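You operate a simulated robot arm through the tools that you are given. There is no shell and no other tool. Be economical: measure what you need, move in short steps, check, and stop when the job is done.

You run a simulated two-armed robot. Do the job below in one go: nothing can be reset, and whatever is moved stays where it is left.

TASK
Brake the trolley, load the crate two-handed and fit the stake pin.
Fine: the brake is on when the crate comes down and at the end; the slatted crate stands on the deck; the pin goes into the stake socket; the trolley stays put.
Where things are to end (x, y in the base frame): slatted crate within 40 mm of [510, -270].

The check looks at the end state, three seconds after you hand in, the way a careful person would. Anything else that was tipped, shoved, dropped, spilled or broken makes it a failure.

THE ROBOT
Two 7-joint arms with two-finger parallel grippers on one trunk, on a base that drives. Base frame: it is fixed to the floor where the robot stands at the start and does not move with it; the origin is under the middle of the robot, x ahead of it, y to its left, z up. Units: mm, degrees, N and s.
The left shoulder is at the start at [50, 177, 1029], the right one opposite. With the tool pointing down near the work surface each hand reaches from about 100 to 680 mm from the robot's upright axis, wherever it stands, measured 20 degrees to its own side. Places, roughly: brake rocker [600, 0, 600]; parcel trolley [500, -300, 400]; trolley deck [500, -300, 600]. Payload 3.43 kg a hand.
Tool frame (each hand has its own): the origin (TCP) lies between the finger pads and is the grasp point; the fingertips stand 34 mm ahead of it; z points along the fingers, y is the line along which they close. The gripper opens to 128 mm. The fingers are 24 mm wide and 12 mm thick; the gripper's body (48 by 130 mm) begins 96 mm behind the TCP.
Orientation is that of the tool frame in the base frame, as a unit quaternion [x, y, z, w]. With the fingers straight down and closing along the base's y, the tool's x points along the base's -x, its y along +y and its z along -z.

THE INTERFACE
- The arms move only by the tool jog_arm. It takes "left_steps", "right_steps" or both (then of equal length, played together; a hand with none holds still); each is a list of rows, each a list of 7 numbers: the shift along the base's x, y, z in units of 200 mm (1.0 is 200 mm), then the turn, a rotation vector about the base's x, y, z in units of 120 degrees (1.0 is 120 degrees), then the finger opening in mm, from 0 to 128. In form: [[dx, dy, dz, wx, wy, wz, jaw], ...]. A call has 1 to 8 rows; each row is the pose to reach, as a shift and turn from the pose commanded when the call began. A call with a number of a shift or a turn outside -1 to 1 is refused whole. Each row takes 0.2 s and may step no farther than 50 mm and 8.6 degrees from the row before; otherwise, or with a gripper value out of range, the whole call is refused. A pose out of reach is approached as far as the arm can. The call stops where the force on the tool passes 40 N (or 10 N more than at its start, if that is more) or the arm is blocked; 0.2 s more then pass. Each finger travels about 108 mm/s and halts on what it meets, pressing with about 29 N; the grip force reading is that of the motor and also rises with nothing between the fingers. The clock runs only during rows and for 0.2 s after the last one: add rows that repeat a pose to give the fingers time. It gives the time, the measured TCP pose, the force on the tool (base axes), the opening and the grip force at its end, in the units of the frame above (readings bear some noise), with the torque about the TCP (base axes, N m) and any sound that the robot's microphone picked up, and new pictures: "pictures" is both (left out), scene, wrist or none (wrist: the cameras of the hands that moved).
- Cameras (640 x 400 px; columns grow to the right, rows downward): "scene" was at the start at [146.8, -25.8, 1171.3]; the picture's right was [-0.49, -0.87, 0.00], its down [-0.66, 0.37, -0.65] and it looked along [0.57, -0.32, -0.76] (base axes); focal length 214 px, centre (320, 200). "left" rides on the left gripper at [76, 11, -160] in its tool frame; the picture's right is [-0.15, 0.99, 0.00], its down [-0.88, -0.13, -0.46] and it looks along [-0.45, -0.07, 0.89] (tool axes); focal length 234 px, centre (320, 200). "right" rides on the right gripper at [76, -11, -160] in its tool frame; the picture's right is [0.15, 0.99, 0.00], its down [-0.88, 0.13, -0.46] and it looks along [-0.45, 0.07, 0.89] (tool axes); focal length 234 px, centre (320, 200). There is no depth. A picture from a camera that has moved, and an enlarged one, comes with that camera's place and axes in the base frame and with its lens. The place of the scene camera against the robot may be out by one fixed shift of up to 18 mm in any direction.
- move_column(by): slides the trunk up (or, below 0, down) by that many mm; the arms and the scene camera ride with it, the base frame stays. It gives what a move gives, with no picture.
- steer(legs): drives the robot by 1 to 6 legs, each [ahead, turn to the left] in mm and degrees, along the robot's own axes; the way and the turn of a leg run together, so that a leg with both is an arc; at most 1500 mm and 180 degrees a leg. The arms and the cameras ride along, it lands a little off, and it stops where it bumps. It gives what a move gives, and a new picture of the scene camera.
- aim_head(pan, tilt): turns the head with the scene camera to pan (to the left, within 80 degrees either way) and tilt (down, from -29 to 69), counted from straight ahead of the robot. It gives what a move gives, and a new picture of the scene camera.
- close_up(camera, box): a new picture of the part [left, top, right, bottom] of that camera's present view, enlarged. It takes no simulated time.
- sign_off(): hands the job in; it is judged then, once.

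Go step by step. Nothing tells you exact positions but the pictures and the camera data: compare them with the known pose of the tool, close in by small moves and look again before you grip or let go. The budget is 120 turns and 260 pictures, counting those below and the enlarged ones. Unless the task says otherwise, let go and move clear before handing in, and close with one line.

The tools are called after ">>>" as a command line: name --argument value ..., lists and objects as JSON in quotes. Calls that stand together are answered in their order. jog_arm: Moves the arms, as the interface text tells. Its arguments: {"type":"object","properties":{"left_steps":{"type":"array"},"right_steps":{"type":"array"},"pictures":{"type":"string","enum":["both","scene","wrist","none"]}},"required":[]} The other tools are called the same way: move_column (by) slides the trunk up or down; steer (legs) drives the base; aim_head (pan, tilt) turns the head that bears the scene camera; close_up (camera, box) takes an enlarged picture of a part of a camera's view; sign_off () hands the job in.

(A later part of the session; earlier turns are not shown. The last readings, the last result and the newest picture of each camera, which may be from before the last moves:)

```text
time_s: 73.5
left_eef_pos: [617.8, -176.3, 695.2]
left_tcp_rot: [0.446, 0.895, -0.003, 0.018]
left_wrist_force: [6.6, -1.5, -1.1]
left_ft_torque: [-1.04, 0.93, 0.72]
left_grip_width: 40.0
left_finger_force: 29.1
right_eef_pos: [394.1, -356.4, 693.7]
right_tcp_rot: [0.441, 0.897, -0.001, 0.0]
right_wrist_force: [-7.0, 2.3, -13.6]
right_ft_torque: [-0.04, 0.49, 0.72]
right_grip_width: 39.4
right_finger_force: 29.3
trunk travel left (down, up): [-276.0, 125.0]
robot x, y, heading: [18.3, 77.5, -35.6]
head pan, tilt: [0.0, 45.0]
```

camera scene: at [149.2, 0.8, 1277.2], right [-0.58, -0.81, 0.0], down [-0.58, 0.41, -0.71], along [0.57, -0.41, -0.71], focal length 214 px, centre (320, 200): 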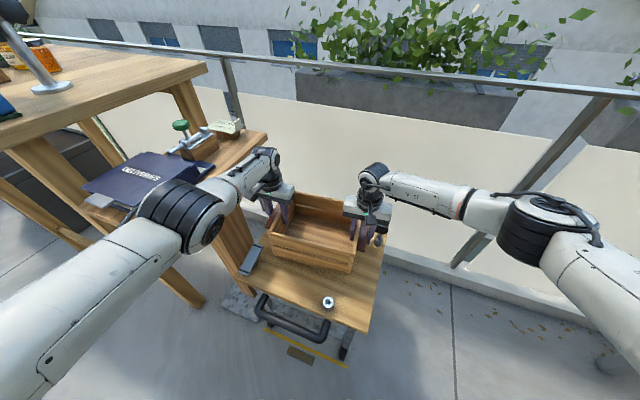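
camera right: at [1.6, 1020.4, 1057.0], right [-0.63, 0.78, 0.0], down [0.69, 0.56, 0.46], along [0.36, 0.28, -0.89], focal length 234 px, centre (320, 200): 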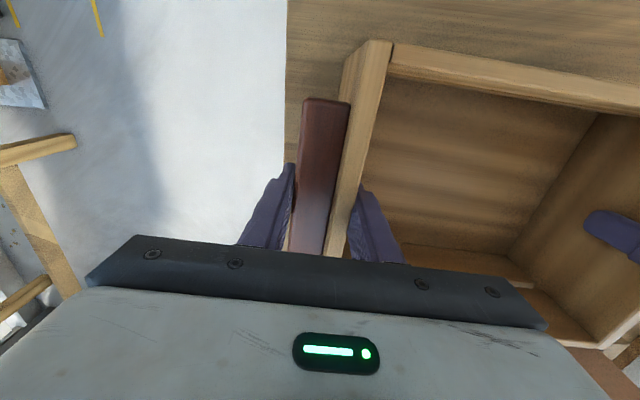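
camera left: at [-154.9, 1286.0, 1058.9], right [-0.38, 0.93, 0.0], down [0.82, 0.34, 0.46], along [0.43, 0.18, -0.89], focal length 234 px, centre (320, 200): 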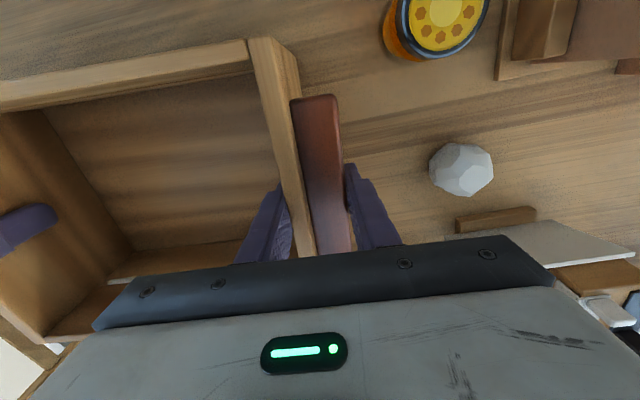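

Still carrying the full weight; I continue.

>>> move_column --by -4

>>> move_column --by -4

>>> close_up --camera "scene" --box '[230, 160, 430, 285]'

```text
time_s: 74.0
left_eef_pos: [617.6, -175.9, 691.7]
left_tcp_rot: [0.446, 0.895, -0.003, 0.018]
left_wrist_force: [7.5, -1.4, -1.9]
left_ft_torque: [-1.06, 0.79, 0.77]
left_grip_width: 39.9
left_finger_force: 28.8
right_eef_pos: [394.1, -357.1, 689.0]
right_tcp_rot: [0.441, 0.898, -0.001, 0.001]
right_wrist_force: [-7.6, 1.6, -13.4]
right_ft_torque: [0.09, 0.5, 0.85]
right_grip_width: 39.3
right_finger_force: 29.5
trunk travel left (down, up): [-272.0, 129.0]
robot x, y, heading: [15.9, 78.6, -35.8]
head pan, tilt: [0.0, 45.0]
```

```text
time_s: 74.5
left_eef_pos: [617.1, -176.0, 685.6]
left_tcp_rot: [0.445, 0.896, -0.003, 0.017]
left_wrist_force: [7.6, -2.0, -2.5]
left_ft_torque: [-1.02, 0.71, 0.81]
left_grip_width: 40.1
left_finger_force: 28.9
right_eef_pos: [393.7, -355.7, 685.3]
right_tcp_rot: [0.442, 0.897, -0.001, 0.0]
right_wrist_force: [-7.8, 1.5, -13.3]
right_ft_torque: [0.17, 0.49, 0.92]
right_grip_width: 39.5
right_finger_force: 28.6
trunk travel left (down, up): [-268.0, 133.0]
robot x, y, heading: [15.6, 75.9, -35.7]
head pan, tilt: [0.0, 45.0]
```

```text
3.20 times, centred on (330, 222) of scene
camera zoom: at [149.0, 0.8, 1245.2], right [-0.58, -0.81, 0.0], down [-0.58, 0.41, -0.71], along [0.58, -0.41, -0.71], focal length 686 px, centre (288, 128)
```

zoom: 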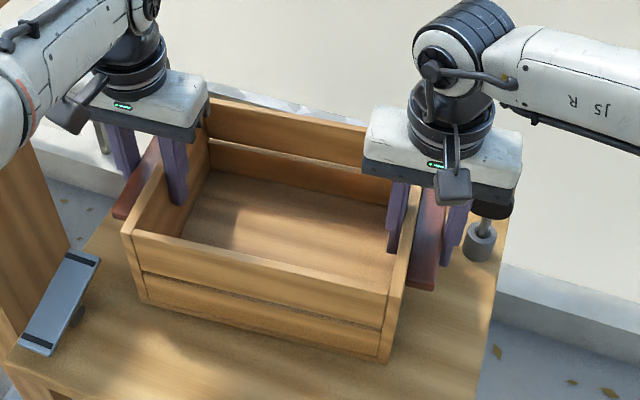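

Still hanging. I keep lowering in small steps.

>>> move_column --by -5

>>> move_column --by -4

>>> move_column --by -3

>>> close_up --camera "scene" --box '[230, 160, 430, 285]'

```text
time_s: 75.1
left_eef_pos: [617.0, -176.5, 681.9]
left_tcp_rot: [0.446, 0.895, -0.003, 0.018]
left_wrist_force: [7.4, -0.1, 4.8]
left_ft_torque: [-0.51, 1.26, 0.58]
left_grip_width: 40.0
left_finger_force: 29.2
right_eef_pos: [393.7, -356.2, 681.2]
right_tcp_rot: [0.441, 0.897, -0.001, 0.001]
right_wrist_force: [-7.5, 0.3, -13.1]
right_ft_torque: [0.21, 0.34, 0.79]
right_grip_width: 39.7
right_finger_force: 29.4
trunk travel left (down, up): [-263.0, 138.0]
robot x, y, heading: [12.9, 75.3, -35.6]
head pan, tilt: [0.0, 45.0]
```

```text
time_s: 75.6
left_eef_pos: [616.2, -177.6, 682.0]
left_tcp_rot: [0.446, 0.895, -0.003, 0.021]
left_wrist_force: [6.7, 0.1, 16.7]
left_ft_torque: [-0.24, 1.38, 0.45]
left_grip_width: 40.3
left_finger_force: 29.1
right_eef_pos: [394.2, -357.4, 680.3]
right_tcp_rot: [0.443, 0.897, -0.002, 0.004]
right_wrist_force: [-6.2, -4.4, -2.6]
right_ft_torque: [0.79, 0.57, 0.69]
right_grip_width: 39.2
right_finger_force: 29.4
trunk travel left (down, up): [-259.0, 142.0]
robot x, y, heading: [12.9, 80.0, -35.5]
head pan, tilt: [0.0, 45.0]
```

```text
time_s: 76.1
left_eef_pos: [617.2, -177.6, 680.6]
left_tcp_rot: [0.446, 0.895, -0.005, 0.022]
left_wrist_force: [9.0, -0.1, 21.6]
left_ft_torque: [-0.54, 1.07, 0.6]
left_grip_width: 39.9
left_finger_force: 29.2
right_eef_pos: [394.0, -356.7, 679.8]
right_tcp_rot: [0.442, 0.897, -0.002, 0.005]
right_wrist_force: [-10.1, -6.9, 17.8]
right_ft_torque: [0.34, 0.61, 0.67]
right_grip_width: 39.4
right_finger_force: 29.5
trunk travel left (down, up): [-256.0, 145.0]
robot x, y, heading: [13.8, 76.9, -35.3]
head pan, tilt: [0.0, 45.0]
```

```text
3.20 times, centred on (330, 222) of scene
camera zoom: at [145.0, 3.2, 1234.5], right [-0.58, -0.81, 0.0], down [-0.57, 0.41, -0.71], along [0.58, -0.41, -0.7], focal length 686 px, centre (288, 128)
```

zoom: 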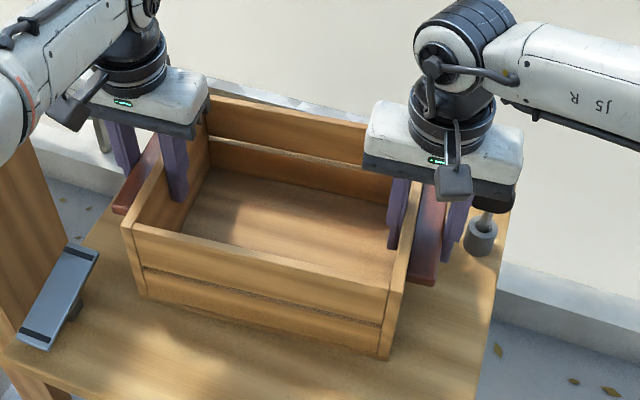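

The crate is on the deck, centre ≈(505.6,-267). I ease the pressure and open both grippers partway.

>>> move_column --by 3

>>> jog_arm --left_steps '[[0, 0, 0, 0, 0, 0, 50], [0, 0, 0, 0, 0, 0, 65], [0, 0, 0, 0, 0, 0, 80], [0, 0, 0, 0, 0, 0, 80]]' --right_steps '[[0, 0, 0, 0, 0, 0, 50], [0, 0, 0, 0, 0, 0, 65], [0, 0, 0, 0, 0, 0, 80], [0, 0, 0, 0, 0, 0, 80]]' --pictures "both"

```text
time_s: 76.7
left_eef_pos: [616.3, -176.1, 680.8]
left_tcp_rot: [0.445, 0.895, -0.005, 0.021]
left_wrist_force: [11.9, -4.5, 12.0]
left_ft_torque: [-1.39, 0.2, 0.86]
left_grip_width: 40.0
left_finger_force: 29.0
right_eef_pos: [394.1, -357.6, 678.3]
right_tcp_rot: [0.442, 0.897, -0.003, 0.005]
right_wrist_force: [-6.8, -9.7, 16.0]
right_ft_torque: [-0.43, -0.57, 0.76]
right_grip_width: 39.5
right_finger_force: 29.4
trunk travel left (down, up): [-259.0, 142.0]
robot x, y, heading: [17.5, 78.3, -35.5]
head pan, tilt: [0.0, 45.0]
```

```text
time_s: 77.7
left_eef_pos: [617.0, -175.2, 677.5]
left_tcp_rot: [0.446, 0.895, -0.003, 0.018]
left_wrist_force: [0.1, -0.9, 0.6]
left_ft_torque: [0.0, 0.01, -0.02]
left_grip_width: 79.7
left_finger_force: 0.1
right_eef_pos: [393.7, -356.2, 676.9]
right_tcp_rot: [0.442, 0.897, 0.0, 0.002]
right_wrist_force: [-0.4, 1.3, 0.6]
right_ft_torque: [-0.02, 0.0, 0.01]
right_grip_width: 79.9
right_finger_force: 0.1
trunk travel left (down, up): [-259.0, 142.0]
robot x, y, heading: [15.2, 73.9, -35.6]
head pan, tilt: [0.0, 45.0]
camera scene: at [147.9, 1.6, 1236.5], right [-0.58, -0.81, 0.0], down [-0.58, 0.41, -0.71], along [0.58, -0.41, -0.71], focal length 214 px, centre (320, 200)
camera right: at [338.9, -302.6, 836.0], right [0.69, 0.72, 0.0], down [0.64, -0.62, 0.46], along [0.33, -0.32, -0.89], focal length 234 px, centre (320, 200)
camera left: at [574.6, -105.5, 835.1], right [0.88, 0.48, 0.01], down [0.41, -0.77, 0.48], along [0.24, -0.42, -0.87], focal length 234 px, centre (320, 200)
```

scene: 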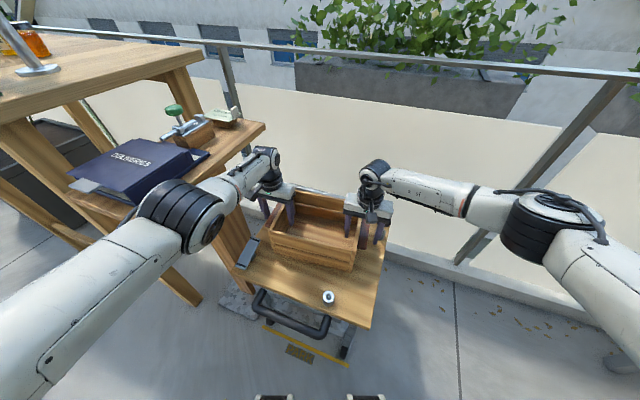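
right: 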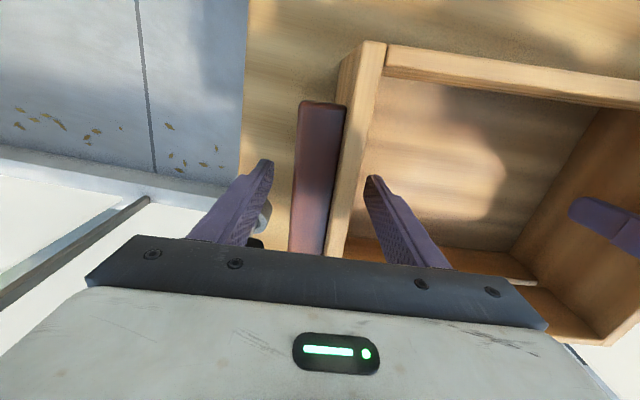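
left: 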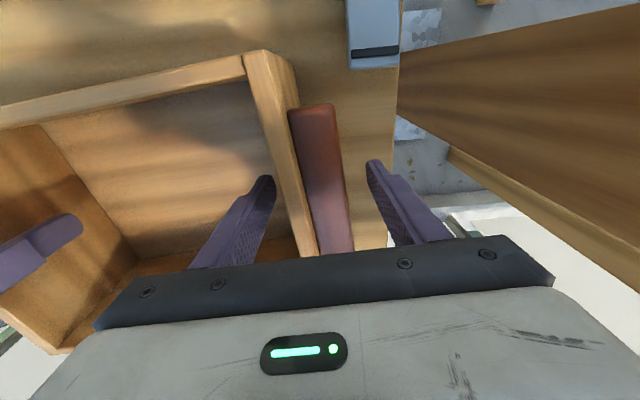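

Both grips are free. I lift the hands straight out by the trunk.

>>> move_column --by 135

>>> close_up --camera "scene" --box '[200, 150, 440, 300]'

>>> close_up --camera "right" --box '[0, 0, 640, 400]'

```text
time_s: 79.3
left_eef_pos: [616.9, -176.9, 813.2]
left_tcp_rot: [0.446, 0.895, -0.003, 0.018]
left_wrist_force: [-0.7, 0.3, 0.2]
left_ft_torque: [0.01, 0.0, -0.02]
left_grip_width: 80.2
left_finger_force: 0.1
right_eef_pos: [393.4, -356.4, 812.6]
right_tcp_rot: [0.441, 0.897, -0.003, 0.002]
right_wrist_force: [0.1, 0.5, 0.5]
right_ft_torque: [0.01, -0.01, 0.02]
right_grip_width: 80.0
right_finger_force: 0.1
trunk travel left (down, up): [-394.0, 7.0]
robot x, y, heading: [15.3, 78.6, -35.5]
head pan, tilt: [0.0, 45.0]
```

```text
2.67 times, centred on (320, 225) of scene
camera zoom: at [148.1, 1.5, 1371.4], right [-0.58, -0.81, 0.0], down [-0.58, 0.41, -0.71], along [0.58, -0.41, -0.71], focal length 572 px, centre (320, 133)
```

zoom: 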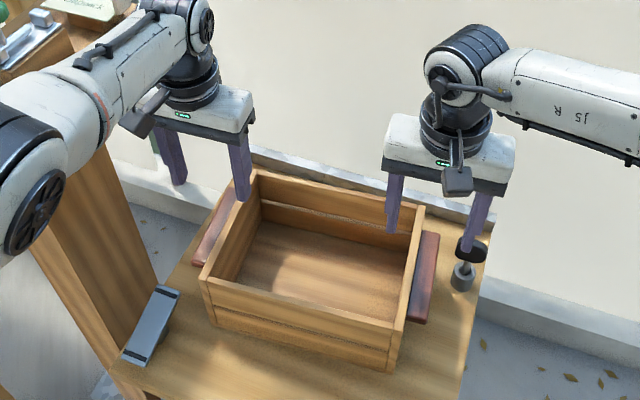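

```text
1.00 times, centred on (320, 200) of right
camera zoom: at [339.0, -302.8, 970.9], right [0.69, 0.72, 0.0], down [0.64, -0.62, 0.46], along [0.33, -0.32, -0.89], focal length 234 px, centre (320, 200)
```

zoom: 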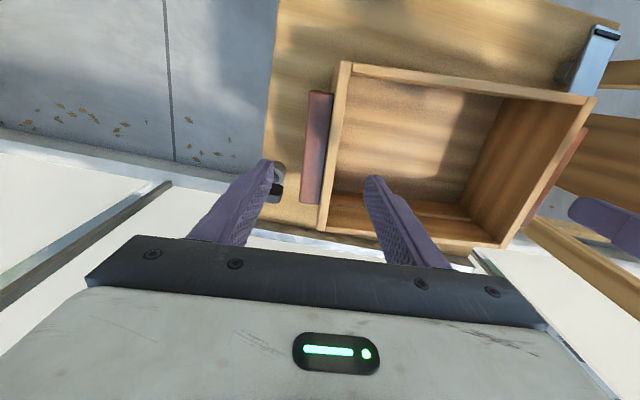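

The crate stands on the deck, centre ≈(505,-267). Next I clear the left arm, and turn the right hand so its fingers can close across the thin blade of the pin's head.

>>> jog_arm --left_steps '[[0, 0, 0.2, 0, 0, 0, 80], [-0.1, 0.1, 0.3, 0, 0, 0, 80], [-0.22, 0.25, 0.4, 0, 0, 0, 80], [-0.34, 0.4, 0.5, 0, 0, 0, 80], [-0.46, 0.55, 0.6, 0, 0, 0, 80], [-0.58, 0.7, 0.7, 0, 0, 0, 80], [-0.7, 0.84, 0.75, 0, 0, 0, 80], [-0.82, 0.98, 0.75, 0, 0, 0, 80]]' --right_steps '[[0, 0, 0.08, 0, 0, 0.066, 80], [0, 0, 0.16, 0, 0, 0.132, 80], [0, -0.05, 0.2, 0, 0, 0.198, 80], [0, -0.1, 0.2, 0, 0, 0.264, 80], [0, -0.15, 0.2, 0, 0, 0.33, 80], [0, -0.2, 0.2, 0, 0, 0.396, 80], [0.02, -0.25, 0.2, 0, 0, 0.462, 80], [0.05, -0.3, 0.2, 0, 0, 0.528, 80]]' --pictures "both"

```text
time_s: 81.1
left_eef_pos: [646.4, -174.9, 922.3]
left_tcp_rot: [0.447, 0.894, -0.004, 0.016]
left_wrist_force: [-0.2, 0.0, -0.3]
left_ft_torque: [-0.01, -0.01, 0.0]
left_grip_width: 79.9
left_finger_force: 0.1
left hand out of reach, approached as far as the arm can: row 1, 2, 3, 4, 5, 6, 7, 8
right_eef_pos: [393.5, -395.3, 851.9]
right_tcp_rot: [0.043, 0.999, 0.0, 0.002]
right_wrist_force: [-0.1, 0.3, -0.1]
right_ft_torque: [0.01, 0.0, -0.02]
right_grip_width: 79.9
right_finger_force: 0.0
right hand out of reach, approached as far as the arm can: row 7, 8
trunk travel left (down, up): [-394.0, 7.0]
robot x, y, heading: [18.4, 74.5, -35.4]
head pan, tilt: [0.0, 45.0]
camera scene: at [148.0, 1.6, 1371.5], right [-0.58, -0.81, 0.0], down [-0.58, 0.41, -0.71], along [0.58, -0.41, -0.71], focal length 214 px, centre (320, 200)
camera right: at [316.6, -400.8, 1011.0], right [-0.06, 1.0, 0.0], down [0.89, 0.06, 0.46], along [0.46, 0.03, -0.89], focal length 234 px, centre (320, 200)
camera left: at [605.1, -104.9, 1079.7], right [0.88, 0.48, 0.01], down [0.41, -0.77, 0.48], along [0.24, -0.42, -0.88], focal length 234 px, centre (320, 200)
```

scene: 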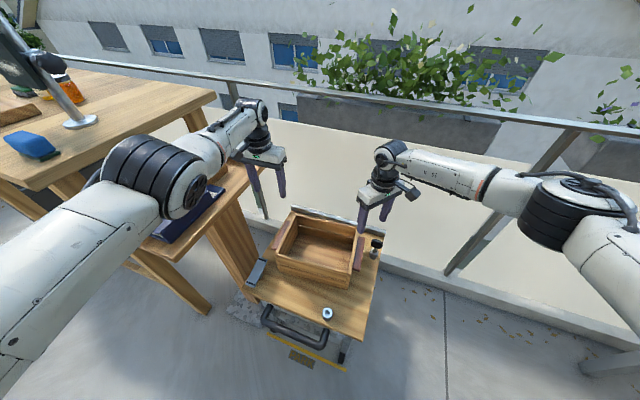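
right: 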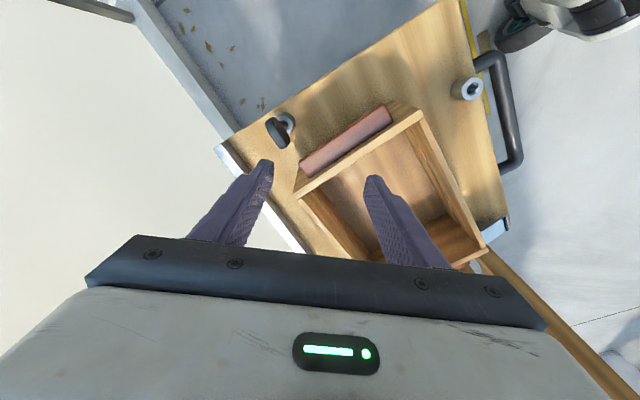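
left: 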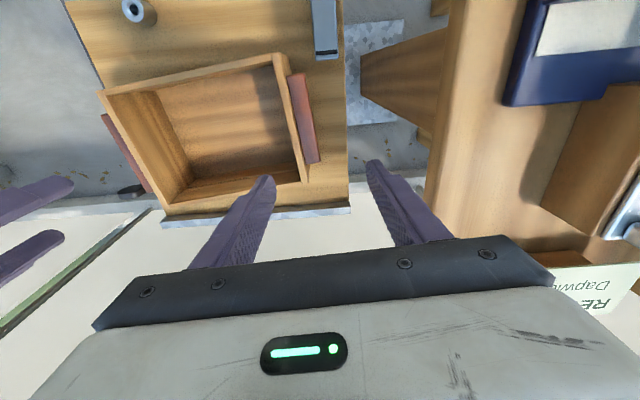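

The crate is well placed on the deck. The left arm did not follow as commanded (out of reach), so I try a small retract straight back to see how it behaves.

>>> jog_arm --left_steps '[[-0.1, 0, 0, 0, 0, 0, 80], [-0.1, 0, 0, 0, 0, 0, 80]]' --pictures "none"

```text
time_s: 81.7
left_eef_pos: [639.8, -181.9, 922.3]
left_tcp_rot: [0.446, 0.895, -0.004, 0.017]
left_wrist_force: [0.2, -0.8, -0.4]
left_ft_torque: [0.0, -0.01, 0.01]
left_grip_width: 80.1
left_finger_force: 0.1
left hand out of reach, approached as far as the arm can: row 1, 2
right_eef_pos: [393.3, -396.2, 852.5]
right_tcp_rot: [0.043, 0.999, 0.001, 0.002]
right_wrist_force: [0.1, -0.2, -0.5]
right_ft_torque: [0.05, 0.01, 0.01]
right_grip_width: 80.1
right_finger_force: 0.0
trunk travel left (down, up): [-394.0, 7.0]
robot x, y, heading: [19.6, 77.5, -35.6]
head pan, tilt: [0.0, 45.0]
```

The elbow seems stuck straight. I try backing toward the shoulder in steps with a slight drop to break it.

>>> jog_arm --left_steps '[[-0.1, 0.1, -0.1, 0, 0, 0, 80], [-0.2, 0.2, -0.15, 0, 0, 0, 80], [-0.3, 0.3, -0.15, 0, 0, 0, 80], [-0.4, 0.4, -0.15, 0, 0, 0, 80], [-0.5, 0.5, -0.15, 0, 0, 0, 80]]' --pictures "scene"

```text
time_s: 82.9
left_eef_pos: [641.4, -170.8, 875.9]
left_tcp_rot: [0.446, 0.895, -0.003, 0.017]
left_wrist_force: [-0.5, 0.4, 0.3]
left_ft_torque: [0.02, 0.03, -0.01]
left_grip_width: 80.2
left_finger_force: 0.1
left hand out of reach, approached as far as the arm can: row 1, 2, 3, 4, 5
right_eef_pos: [393.6, -396.2, 852.2]
right_tcp_rot: [0.043, 0.999, 0.0, 0.002]
right_wrist_force: [-0.3, 1.0, -0.1]
right_ft_torque: [-0.02, -0.03, -0.01]
right_grip_width: 80.2
right_finger_force: 0.0
trunk travel left (down, up): [-394.0, 7.0]
robot x, y, heading: [15.6, 78.2, -35.3]
head pan, tilt: [0.0, 45.0]
camera scene: at [147.7, 1.5, 1371.5], right [-0.58, -0.81, 0.0], down [-0.58, 0.41, -0.71], along [0.58, -0.41, -0.71], focal length 214 px, centre (320, 200)
```

scene: 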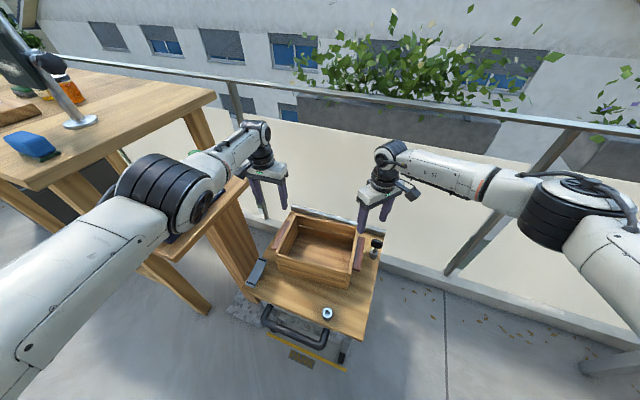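

The straight elbow resists a radial pull-back. I try moving the left hand sideways (to the right and inwards), which should bend the elbow.

>>> jog_arm --left_steps '[[-0.1, -0.12, 0, 0, 0, 0, 80], [-0.2, -0.22, 0, 0, 0, 0, 80], [-0.3, -0.3, 0, 0, 0, 0, 80], [-0.42, -0.36, 0, 0, 0, 0, 80], [-0.54, -0.38, 0, 0, 0, 0, 80]]' --pictures "none"

```text
time_s: 84.1
left_eef_pos: [534.7, -248.3, 876.9]
left_tcp_rot: [0.446, 0.895, -0.004, 0.018]
left_wrist_force: [0.7, -0.3, 0.5]
left_ft_torque: [0.0, -0.04, 0.0]
left_grip_width: 80.3
left_finger_force: 0.0
left hand out of reach, approached as far as the arm can: row 2, 3
right_eef_pos: [393.5, -395.1, 853.2]
right_tcp_rot: [0.043, 0.999, 0.0, 0.002]
right_wrist_force: [0.1, -0.2, 0.3]
right_ft_torque: [-0.01, -0.03, -0.02]
right_grip_width: 80.1
right_finger_force: 0.0
trunk travel left (down, up): [-394.0, 7.0]
robot x, y, heading: [14.6, 77.8, -35.3]
head pan, tilt: [0.0, 45.0]
```

It's free now. I retract the left hand back and to the left, up high.

>>> jog_arm --left_steps '[[-0.15, 0.1, 0.08, 0, 0, 0, 80], [-0.3, 0.22, 0.16, 0, 0, 0, 80], [-0.42, 0.38, 0.25, 0, 0, 0, 80], [-0.5, 0.56, 0.35, 0, 0, 0, 80], [-0.56, 0.76, 0.45, 0, 0, 0, 80], [-0.62, 0.96, 0.55, 0, 0, 0, 80]]' --pictures "scene"

```text
time_s: 85.5
left_eef_pos: [471.9, -203.2, 910.0]
left_tcp_rot: [0.446, 0.895, -0.004, 0.018]
left_wrist_force: [0.7, 1.7, 1.2]
left_ft_torque: [0.03, 0.01, -0.03]
left_grip_width: 79.9
left_finger_force: 0.1
left hand out of reach, approached as far as the arm can: row 3, 4, 5, 6
right_eef_pos: [393.5, -397.3, 852.0]
right_tcp_rot: [0.042, 0.999, -0.001, 0.003]
right_wrist_force: [-0.6, -0.3, 0.0]
right_ft_torque: [-0.02, 0.02, 0.0]
right_grip_width: 80.1
right_finger_force: 0.1
trunk travel left (down, up): [-394.0, 7.0]
robot x, y, heading: [18.4, 77.7, -35.5]
head pan, tilt: [0.0, 45.0]
camera scene: at [147.9, 1.6, 1371.5], right [-0.58, -0.81, 0.0], down [-0.58, 0.41, -0.71], along [0.58, -0.41, -0.71], focal length 214 px, centre (320, 200)
```

scene: 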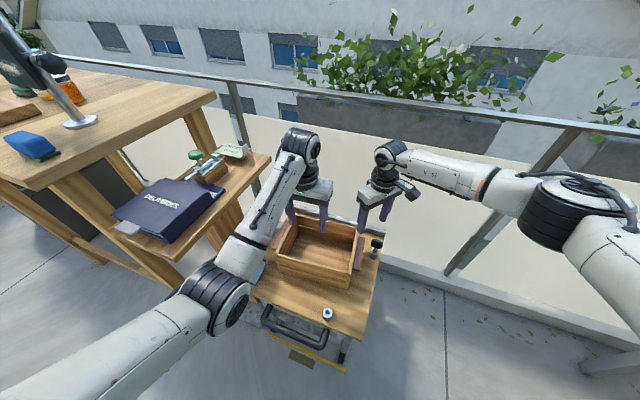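

Left arm stalls again at (472,-203,910), probably a wrist limit. I try turning the hand's yaw back by 30° in place.

>>> jog_arm --left_steps '[[0, 0, 0, 0, 0, 0.06, 80], [0, 0, 0, 0, 0, 0.12, 80], [0, 0, 0, 0, 0, 0.18, 80], [0, 0, 0, 0, 0, 0.24, 80]]' --pictures "none"

```text
time_s: 86.5
left_eef_pos: [480.3, -194.9, 905.9]
left_tcp_rot: [0.204, 0.979, 0.005, 0.018]
left_wrist_force: [0.6, 0.4, 0.5]
left_ft_torque: [-0.04, 0.0, 0.0]
left_grip_width: 80.1
left_finger_force: 0.0
right_eef_pos: [394.1, -396.6, 852.2]
right_tcp_rot: [0.043, 0.999, 0.0, 0.002]
right_wrist_force: [-0.2, 0.4, 0.7]
right_ft_torque: [0.01, -0.03, 0.0]
right_grip_width: 79.8
right_finger_force: 0.1
trunk travel left (down, up): [-394.0, 7.0]
robot x, y, heading: [16.3, 71.8, -35.5]
head pan, tilt: [0.0, 45.0]
```

That worked. I continue the retraction.

>>> jog_arm --left_steps '[[-0.1, 0.15, 0.08, 0, 0, 0, 80], [-0.2, 0.3, 0.16, 0, 0, 0, 80], [-0.28, 0.45, 0.24, 0, 0, 0.03, 80], [-0.34, 0.62, 0.32, 0, 0, 0.06, 80], [-0.38, 0.8, 0.4, 0, 0, 0.09, 80], [-0.4, 0.98, 0.45, 0, 0, 0.12, 80]]' --pictures "scene"

```text
time_s: 87.6
left_eef_pos: [518.3, -99.8, 924.6]
left_tcp_rot: [0.118, 0.986, -0.024, 0.119]
left_wrist_force: [0.5, 0.1, 0.8]
left_ft_torque: [0.0, 0.0, 0.02]
left_grip_width: 80.0
left_finger_force: 0.1
left hand out of reach, approached as far as the arm can: row 1, 2, 3, 4, 5
right_eef_pos: [394.1, -395.5, 851.4]
right_tcp_rot: [0.042, 0.999, 0.0, 0.003]
right_wrist_force: [0.3, 0.1, 0.2]
right_ft_torque: [-0.01, 0.04, -0.03]
right_grip_width: 80.2
right_finger_force: 0.0
trunk travel left (down, up): [-394.0, 7.0]
robot x, y, heading: [12.8, 79.5, -35.6]
head pan, tilt: [0.0, 45.0]
stopped in row 5 (left hand): the arm was blocked; the commanded pose is now the measured one
camera scene: at [148.1, 1.6, 1371.5], right [-0.58, -0.81, 0.0], down [-0.58, 0.41, -0.71], along [0.58, -0.41, -0.71], focal length 214 px, centre (320, 200)
```

scene: 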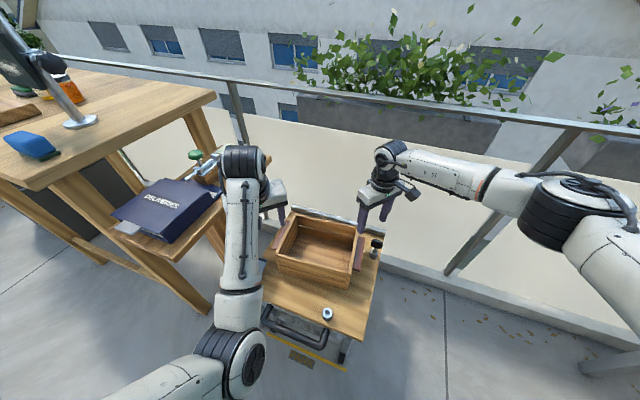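

The left elbow has folded low and got blocked near the torso. I ease the left hand outward and up to a harmless parking place.

>>> jog_arm --left_steps '[[0.05, 0.1, 0.1, 0, 0, 0, 80], [0.1, 0.2, 0.2, 0, 0, 0, 80], [0.15, 0.3, 0.25, 0, 0, 0, 80]]' --pictures "scene"

```text
time_s: 88.6
left_eef_pos: [573.1, -19.5, 936.4]
left_tcp_rot: [0.11, 0.987, 0.004, 0.119]
left_wrist_force: [0.3, -0.5, 0.3]
left_ft_torque: [0.02, 0.0, 0.0]
left_grip_width: 80.0
left_finger_force: 0.0
left hand out of reach, approached as far as the arm can: row 1, 2, 3
right_eef_pos: [393.3, -395.9, 852.7]
right_tcp_rot: [0.042, 0.999, 0.0, 0.002]
right_wrist_force: [0.4, 0.6, 0.7]
right_ft_torque: [0.03, -0.01, 0.03]
right_grip_width: 79.9
right_finger_force: 0.1
trunk travel left (down, up): [-394.0, 7.0]
robot x, y, heading: [17.5, 78.7, -35.5]
head pan, tilt: [0.0, 45.0]
stopped in row 3 (left hand): the arm was blocked; the commanded pose is now the measured one
camera scene: at [148.1, 1.7, 1371.5], right [-0.58, -0.81, 0.0], down [-0.58, 0.41, -0.71], along [0.58, -0.41, -0.71], focal length 214 px, centre (320, 200)
```

scene: 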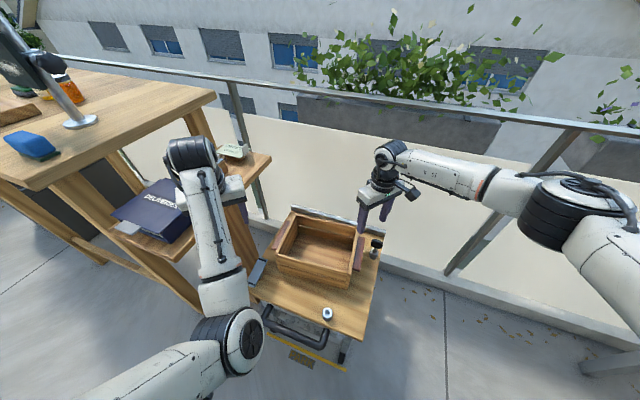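

The wrist ranges are limited here, so I'll re-stand for the pin at about heading 0. First I back off to free space and sort out the left arm there.

>>> steer --legs '[[-330, 0]]'

>>> jog_arm --left_steps '[[0.0, 0.0, -0.2, 0, 0, 0, 80], [0.0, 0.0, -0.4, 0, 0, 0, 80], [0.0, 0.0, -0.6, 0, 0, 0, 80], [0.0, 0, -0.8, 0, 0, 0, 80]]' --pictures "scene"

```text
time_s: 90.8
left_eef_pos: [305.6, 170.7, 938.4]
left_tcp_rot: [0.109, 0.987, 0.004, 0.121]
left_wrist_force: [0.4, -0.3, -0.4]
left_ft_torque: [-0.02, 0.0, 0.02]
left_grip_width: 80.1
left_finger_force: 0.1
right_eef_pos: [125.3, -205.1, 852.4]
right_tcp_rot: [0.043, 0.999, -0.001, 0.003]
right_wrist_force: [-0.7, -0.4, 0.1]
right_ft_torque: [0.0, 0.0, 0.0]
right_grip_width: 80.2
right_finger_force: 0.1
trunk travel left (down, up): [-394.0, 7.0]
robot x, y, heading: [-253.3, 267.9, -35.6]
head pan, tilt: [0.0, 45.0]
camera scene: at [-119.6, 192.3, 1371.6], right [-0.58, -0.81, 0.0], down [-0.58, 0.41, -0.71], along [0.58, -0.41, -0.71], focal length 214 px, centre (320, 200)
```

scene: 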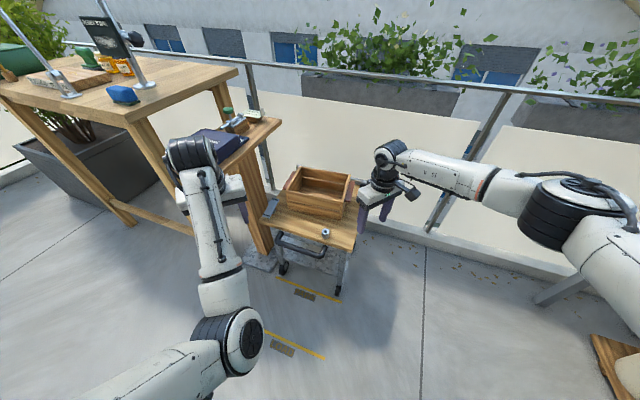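

```text
time_s: 91.8
left_eef_pos: [318.5, 172.8, 790.0]
left_tcp_rot: [0.105, 0.985, 0.004, 0.134]
left_wrist_force: [-0.7, -0.2, -0.2]
left_ft_torque: [0.0, -0.04, 0.01]
left_grip_width: 79.6
left_finger_force: 0.0
right_eef_pos: [125.9, -205.9, 853.5]
right_tcp_rot: [0.043, 0.999, -0.001, 0.003]
right_wrist_force: [-0.8, 0.2, -0.1]
right_ft_torque: [0.0, -0.01, 0.01]
right_grip_width: 80.0
right_finger_force: 0.2
trunk travel left (down, up): [-394.0, 7.0]
robot x, y, heading: [-252.1, 266.7, -35.5]
head pan, tilt: [0.0, 45.0]
camera scene: at [-118.9, 192.0, 1371.5], right [-0.58, -0.81, 0.0], down [-0.58, 0.41, -0.71], along [0.58, -0.41, -0.71], focal length 214 px, centre (320, 200)
```

scene: 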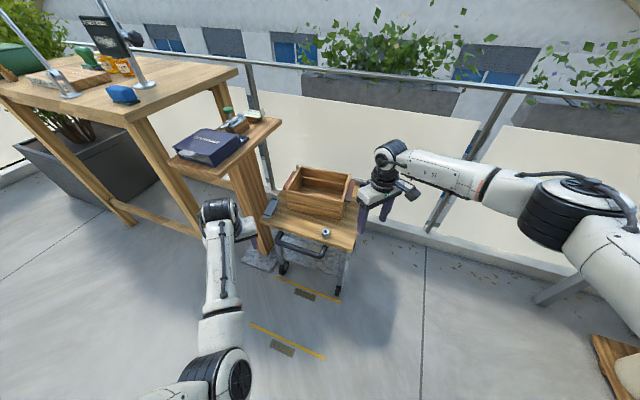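

Shelf items are undisturbed. I try pulling the left hand closer to the robot here in free space.

>>> jog_arm --left_steps '[[-0.12, 0.1, 0.06, 0, 0.03, 0, 80], [-0.24, 0.2, 0.12, 0, 0.06, 0, 80], [-0.36, 0.3, 0.18, 0, 0.09, 0, 80], [-0.48, 0.4, 0.24, 0, 0.11, 0, 80]]' --pictures "scene"

```text
time_s: 92.8
left_eef_pos: [275.2, 251.5, 875.7]
left_tcp_rot: [0.096, 0.992, -0.007, 0.087]
left_wrist_force: [-0.3, -0.1, -0.7]
left_ft_torque: [0.03, 0.0, -0.01]
left_grip_width: 80.1
left_finger_force: 0.0
right_eef_pos: [125.6, -205.7, 852.2]
right_tcp_rot: [0.043, 0.999, -0.001, 0.002]
right_wrist_force: [1.1, 0.2, -0.3]
right_ft_torque: [0.01, 0.06, -0.04]
right_grip_width: 80.0
right_finger_force: 0.0
trunk travel left (down, up): [-394.0, 7.0]
robot x, y, heading: [-251.2, 268.9, -35.4]
head pan, tilt: [0.0, 45.0]
stopped in row 4 (left hand): the arm was blocked; the commanded pose is now the measured one
camera scene: at [-118.9, 192.2, 1371.5], right [-0.58, -0.81, 0.0], down [-0.58, 0.41, -0.71], along [0.58, -0.41, -0.71], focal length 214 px, centre (320, 200)
```

scene: 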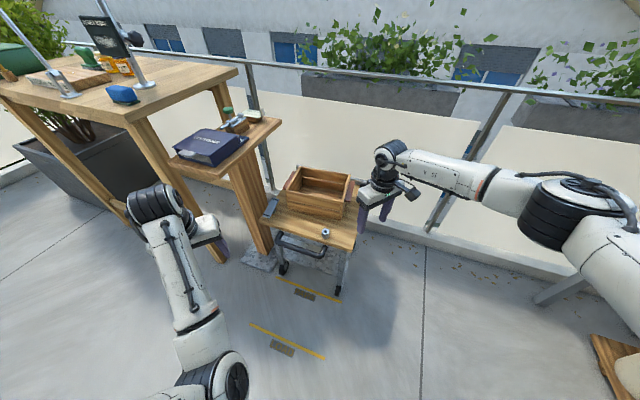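

Good enough: the left hand is tucked at the left. I drive to the original stand at about (0,0), heading 0.

>>> steer --legs '[[0, -11.5], [366, 0], [0, 47]]'

>>> aim_head --pan -35 --tilt 55

```text
time_s: 98.0
left_eef_pos: [439.5, 291.6, 877.8]
left_tcp_rot: [-0.205, 0.975, 0.019, 0.086]
left_wrist_force: [-0.6, -0.4, 0.4]
left_ft_torque: [0.01, 0.01, 0.01]
left_grip_width: 80.2
left_finger_force: 0.1
right_eef_pos: [577.1, -168.3, 852.5]
right_tcp_rot: [-0.258, 0.966, 0.0, 0.003]
right_wrist_force: [-0.7, 0.6, -0.4]
right_ft_torque: [0.0, 0.03, 0.0]
right_grip_width: 80.1
right_finger_force: 0.1
trunk travel left (down, up): [-394.0, 7.0]
robot x, y, heading: [-2.0, -2.5, -1.0]
head pan, tilt: [0.0, 45.0]
camera scene: at [158.2, 13.7, 1371.5], right [-0.01, -1.0, 0.0], down [-0.71, 0.01, -0.71], along [0.71, -0.01, -0.71], focal length 214 px, centre (320, 200)
```

scene: 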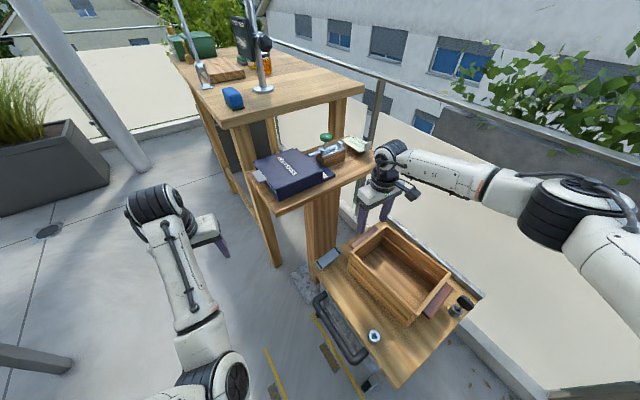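

```text
time_s: 99.0
left_eef_pos: [440.3, 291.9, 876.7]
left_tcp_rot: [-0.205, 0.975, 0.019, 0.086]
left_wrist_force: [0.3, 0.0, -0.2]
left_ft_torque: [0.01, -0.01, 0.0]
left_grip_width: 80.0
left_finger_force: 0.1
right_eef_pos: [579.6, -169.9, 851.9]
right_tcp_rot: [-0.257, 0.966, 0.001, 0.002]
right_wrist_force: [-0.3, 0.5, -0.5]
right_ft_torque: [-0.03, 0.01, -0.02]
right_grip_width: 80.1
right_finger_force: 0.0
trunk travel left (down, up): [-394.0, 7.0]
robot x, y, heading: [-2.0, 3.9, -0.8]
head pan, tilt: [-35.0, 55.0]
camera scene: at [135.4, -27.6, 1358.1], right [-0.58, -0.81, 0.0], down [-0.67, 0.48, -0.57], along [0.47, -0.33, -0.82], focal length 214 px, centre (320, 200)
```

scene: 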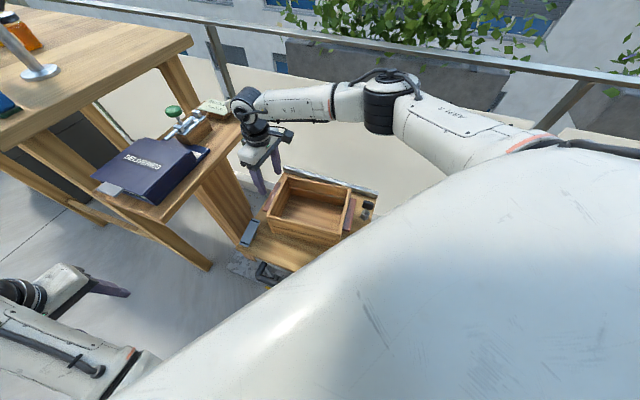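

The right hand's yaw (≈30°) now suits the pin's blade. I swing it across above the crate toward the pin.

>>> jog_arm --right_steps '[[-0.1, -0.15, 0.05, 0, 0, 0, 80], [-0.2, -0.3, 0.05, 0, 0, 0, 80], [-0.3, -0.45, 0.05, 0, 0, 0, 80], [-0.4, -0.6, 0.05, 0, 0, 0, 80], [-0.5, -0.75, 0.05, 0, 0, 0, 80], [-0.6, -0.9, 0.05, 0, 0, 0, 80], [-0.68, -1.0, 0.05, 0, 0, 0, 80]]' --pictures "wrist"

```text
time_s: 100.6
left_eef_pos: [441.2, 291.5, 876.5]
left_tcp_rot: [-0.205, 0.975, 0.019, 0.086]
left_wrist_force: [0.0, 0.7, 0.1]
left_ft_torque: [0.01, 0.02, -0.01]
left_grip_width: 80.3
left_finger_force: 0.1
right_eef_pos: [471.5, -328.3, 860.7]
right_tcp_rot: [-0.257, 0.966, 0.0, 0.003]
right_wrist_force: [0.6, 0.9, -1.1]
right_ft_torque: [0.01, -0.02, 0.02]
right_grip_width: 80.1
right_finger_force: 0.0
right hand out of reach, approached as far as the arm can: row 6, 7
trunk travel left (down, up): [-394.0, 7.0]
robot x, y, heading: [0.4, -1.1, -0.8]
head pan, tilt: [-35.0, 55.0]
camera right: at [410.0, -377.1, 1020.0], right [-0.62, 0.79, 0.0], down [0.7, 0.55, 0.46], along [0.36, 0.28, -0.89], focal length 234 px, centre (320, 200)
```

right: 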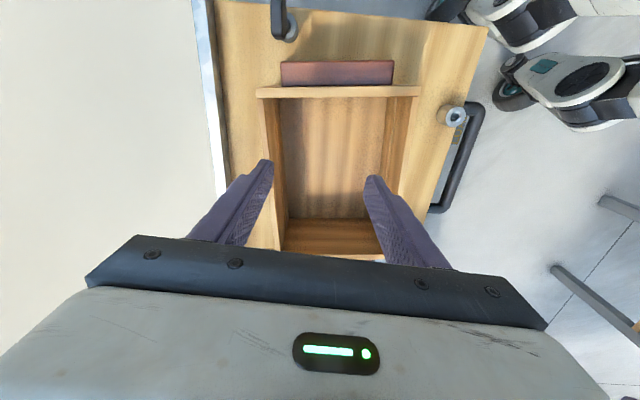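

The right wrist's range stops short at this stand. Standing further right, near (-120,-270) facing 20°, should give it room; I tuck the right hand and re-position.

>>> jog_arm --right_steps '[[-0.15, 0.08, 0.05, 0, 0, 0, 80], [-0.3, 0.16, 0.1, 0, 0, -0.03, 80], [-0.45, 0.24, 0.15, 0, 0, -0.06, 80], [-0.6, 0.32, 0.2, 0, 0, -0.1, 80], [-0.7, 0.35, 0.25, 0, 0, -0.14, 80]]' --pictures "none"

```text
time_s: 101.8
left_eef_pos: [438.8, 291.8, 875.6]
left_tcp_rot: [-0.205, 0.975, 0.02, 0.086]
left_wrist_force: [0.9, -0.1, -0.8]
left_ft_torque: [-0.01, -0.01, -0.03]
left_grip_width: 79.7
left_finger_force: 0.1
right_eef_pos: [331.9, -258.7, 915.0]
right_tcp_rot: [-0.113, 0.994, -0.001, 0.003]
right_wrist_force: [-1.1, -0.3, 0.7]
right_ft_torque: [0.0, 0.02, -0.01]
right_grip_width: 79.9
right_finger_force: 0.0
trunk travel left (down, up): [-394.0, 7.0]
robot x, y, heading: [-1.5, 4.2, -0.6]
head pan, tilt: [-35.0, 55.0]
```

>>> steer --legs '[[0, 66], [-295, 0], [0, -46]]'

>>> aim_head --pan -15 --tilt 50

```text
time_s: 108.8
left_eef_pos: [202.4, 153.6, 877.7]
left_tcp_rot: [-0.355, 0.931, 0.033, 0.082]
left_wrist_force: [0.5, 0.3, 0.0]
left_ft_torque: [0.04, 0.0, -0.01]
left_grip_width: 80.0
left_finger_force: 0.0
right_eef_pos: [271.8, -402.0, 913.5]
right_tcp_rot: [-0.267, 0.964, 0.001, 0.002]
right_wrist_force: [-0.3, 0.1, 0.2]
right_ft_torque: [-0.01, 0.0, 0.01]
right_grip_width: 80.1
right_finger_force: 0.1
trunk travel left (down, up): [-394.0, 7.0]
robot x, y, heading: [-128.6, -258.5, 17.4]
head pan, tilt: [-35.0, 55.0]
camera scene: at [16.0, -245.5, 1358.1], right [-0.3, -0.95, 0.0], down [-0.78, 0.25, -0.57], along [0.55, -0.17, -0.82], focal length 214 px, centre (320, 200)
```

scene: 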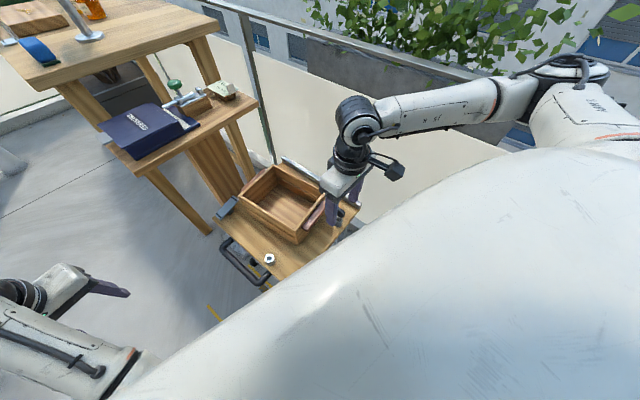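

```text
time_s: 109.6
left_eef_pos: [202.2, 154.8, 876.8]
left_tcp_rot: [-0.355, 0.931, 0.033, 0.082]
left_wrist_force: [-0.5, -0.4, -0.4]
left_ft_torque: [0.01, 0.04, -0.01]
left_grip_width: 80.2
left_finger_force: 0.0
right_eef_pos: [270.5, -403.2, 914.5]
right_tcp_rot: [-0.268, 0.963, 0.001, 0.002]
right_wrist_force: [0.6, 0.2, 0.4]
right_ft_torque: [0.0, 0.01, -0.01]
right_grip_width: 79.9
right_finger_force: 0.2
trunk travel left (down, up): [-394.0, 7.0]
robot x, y, heading: [-126.4, -257.1, 17.5]
head pan, tilt: [-15.0, 50.0]
camera scene: at [24.3, -220.3, 1364.6], right [0.04, -1.0, 0.0], down [-0.77, -0.03, -0.64], along [0.64, 0.03, -0.77], focal length 214 px, centre (320, 200)
```

scene: 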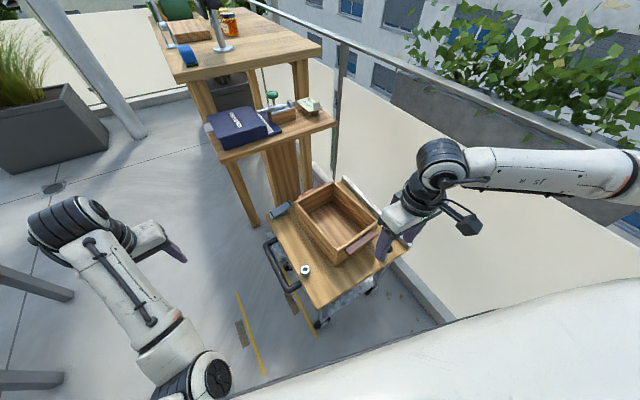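

Now the hand's yaw is 31° with room. I bring it over the pin area and look.

>>> jog_arm --right_steps '[[0.2, -0.04, -0.05, 0, 0, 0, 80], [0.4, -0.08, -0.1, 0, 0, 0, 80], [0.55, -0.1, -0.15, 0, 0, 0, 80], [0.7, -0.13, -0.2, 0, 0, 0, 80]]' --pictures "wrist"

>>> close_up --camera "right" --box '[220, 0, 460, 150]'

```text
time_s: 110.6
left_eef_pos: [201.7, 154.3, 875.4]
left_tcp_rot: [-0.355, 0.931, 0.033, 0.082]
left_wrist_force: [-0.4, 0.6, -0.1]
left_ft_torque: [-0.02, 0.03, -0.01]
left_grip_width: 79.9
left_finger_force: 0.1
right_eef_pos: [410.3, -426.5, 874.3]
right_tcp_rot: [-0.269, 0.963, 0.001, 0.003]
right_wrist_force: [-0.9, -0.1, 0.5]
right_ft_torque: [-0.01, 0.0, 0.01]
right_grip_width: 80.0
right_finger_force: 0.1
trunk travel left (down, up): [-394.0, 7.0]
robot x, y, heading: [-126.6, -255.9, 17.4]
head pan, tilt: [-15.0, 50.0]
camera right: at [350.9, -476.2, 1032.6], right [-0.64, 0.77, 0.0], down [0.68, 0.57, 0.46], along [0.35, 0.29, -0.89], focal length 234 px, centre (320, 200)
```

right: 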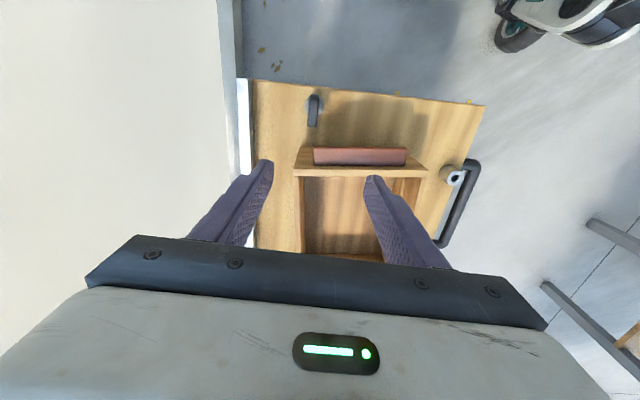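

```text
2.67 times, centred on (340, 75) of right
camera zoom: at [350.9, -476.2, 1032.6], right [-0.64, 0.77, 0.0], down [0.68, 0.57, 0.46], along [0.35, 0.29, -0.89], focal length 624 px, centre (267, 533)
```

zoom: 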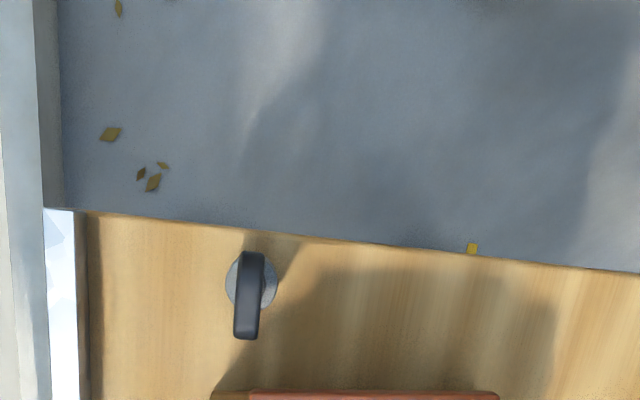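

The pin's blade is at about (389,-457), blade direction ≈37°, top near z≈660. I lower the trunk 100 mm for a second view.

>>> move_column --by -100

>>> close_up --camera "right" --box '[220, 40, 460, 190]'

```text
time_s: 111.9
left_eef_pos: [201.9, 153.8, 776.2]
left_tcp_rot: [-0.355, 0.931, 0.033, 0.082]
left_wrist_force: [0.6, 0.7, 0.4]
left_ft_torque: [0.0, -0.03, 0.0]
left_grip_width: 80.1
left_finger_force: 0.0
right_eef_pos: [411.2, -427.0, 774.8]
right_tcp_rot: [-0.268, 0.964, 0.001, 0.002]
right_wrist_force: [-0.4, 0.6, 0.3]
right_ft_torque: [0.02, 0.01, 0.01]
right_grip_width: 80.0
right_finger_force: 0.1
trunk travel left (down, up): [-294.0, 107.0]
robot x, y, heading: [-131.9, -257.8, 17.3]
head pan, tilt: [-15.0, 50.0]
```

```text
2.67 times, centred on (340, 115) of right
camera zoom: at [350.3, -476.1, 933.2], right [-0.64, 0.77, 0.0], down [0.68, 0.57, 0.46], along [0.36, 0.29, -0.89], focal length 624 px, centre (267, 427)
```

zoom: 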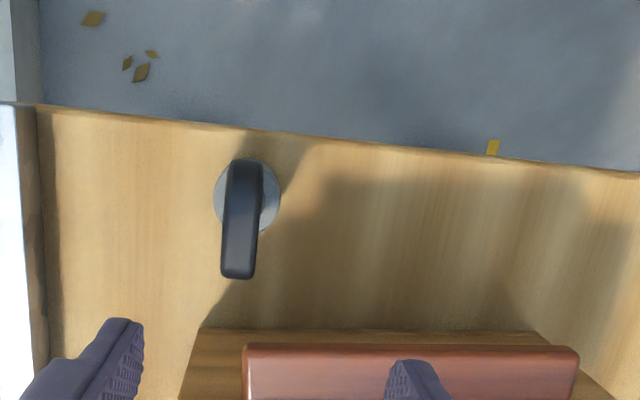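

Pin axis triangulates to (389,-458), blade top ≈ z 670. I centre over it with a 64 mm opening and check.

>>> jog_arm --right_steps '[[-0.11, -0.155, 0, 0, 0, 0.01, 64], [-0.11, -0.155, -0.1, 0, 0, 0.015, 64], [-0.11, -0.155, -0.15, 0, 0, 0.015, 64]]' --pictures "wrist"

>>> close_up --camera "right" --box '[220, 80, 420, 205]'

>>> close_up --camera "scene" --box '[330, 180, 450, 255]'

```text
time_s: 112.7
left_eef_pos: [202.3, 153.6, 775.8]
left_tcp_rot: [-0.354, 0.931, 0.034, 0.082]
left_wrist_force: [0.5, -0.6, 0.4]
left_ft_torque: [0.03, -0.01, -0.02]
left_grip_width: 79.9
left_finger_force: 0.0
right_eef_pos: [388.3, -457.9, 743.7]
right_tcp_rot: [-0.283, 0.959, 0.0, 0.003]
right_wrist_force: [0.1, 0.0, -0.3]
right_ft_torque: [-0.01, 0.01, 0.02]
right_grip_width: 63.9
right_finger_force: 0.1
trunk travel left (down, up): [-294.0, 107.0]
robot x, y, heading: [-128.5, -256.5, 17.1]
head pan, tilt: [-15.0, 50.0]
camera right: at [330.2, -509.6, 902.1], right [-0.66, 0.75, 0.0], down [0.67, 0.59, 0.46], along [0.35, 0.3, -0.89], focal length 234 px, centre (320, 200)
```

right: 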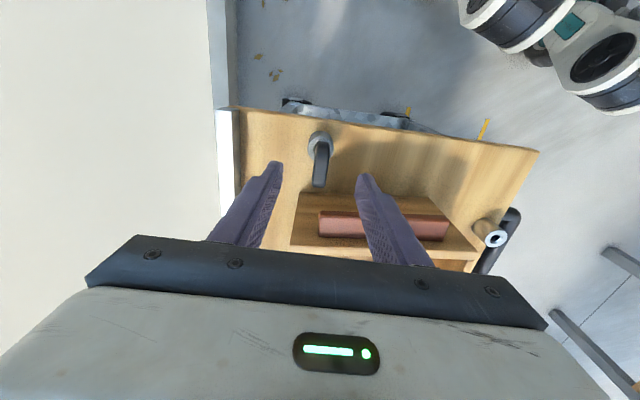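

```text
3.20 times, centred on (320, 142) of right
camera zoom: at [330.2, -509.6, 902.1], right [-0.66, 0.75, 0.0], down [0.67, 0.59, 0.46], along [0.35, 0.3, -0.89], focal length 749 px, centre (320, 384)
```

zoom: 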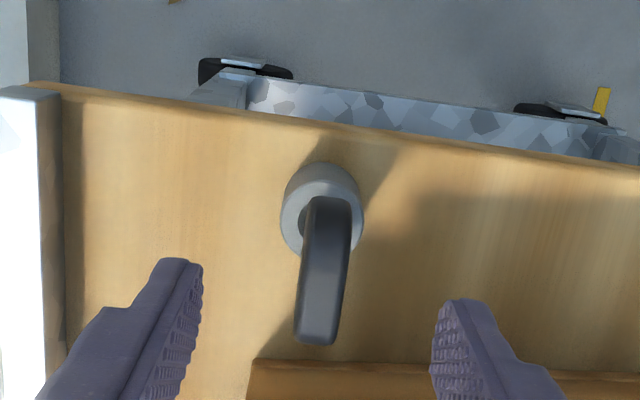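

```text
5.33 times, centred on (390, 218) of scene
camera zoom: at [24.4, -220.2, 1264.6], right [0.04, -1.0, 0.0], down [-0.77, -0.03, -0.64], along [0.64, 0.03, -0.77], focal length 1144 px, centre (-53, 107)
```

zoom: 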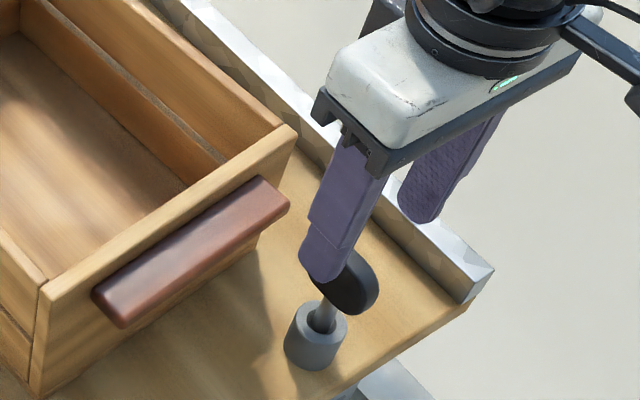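

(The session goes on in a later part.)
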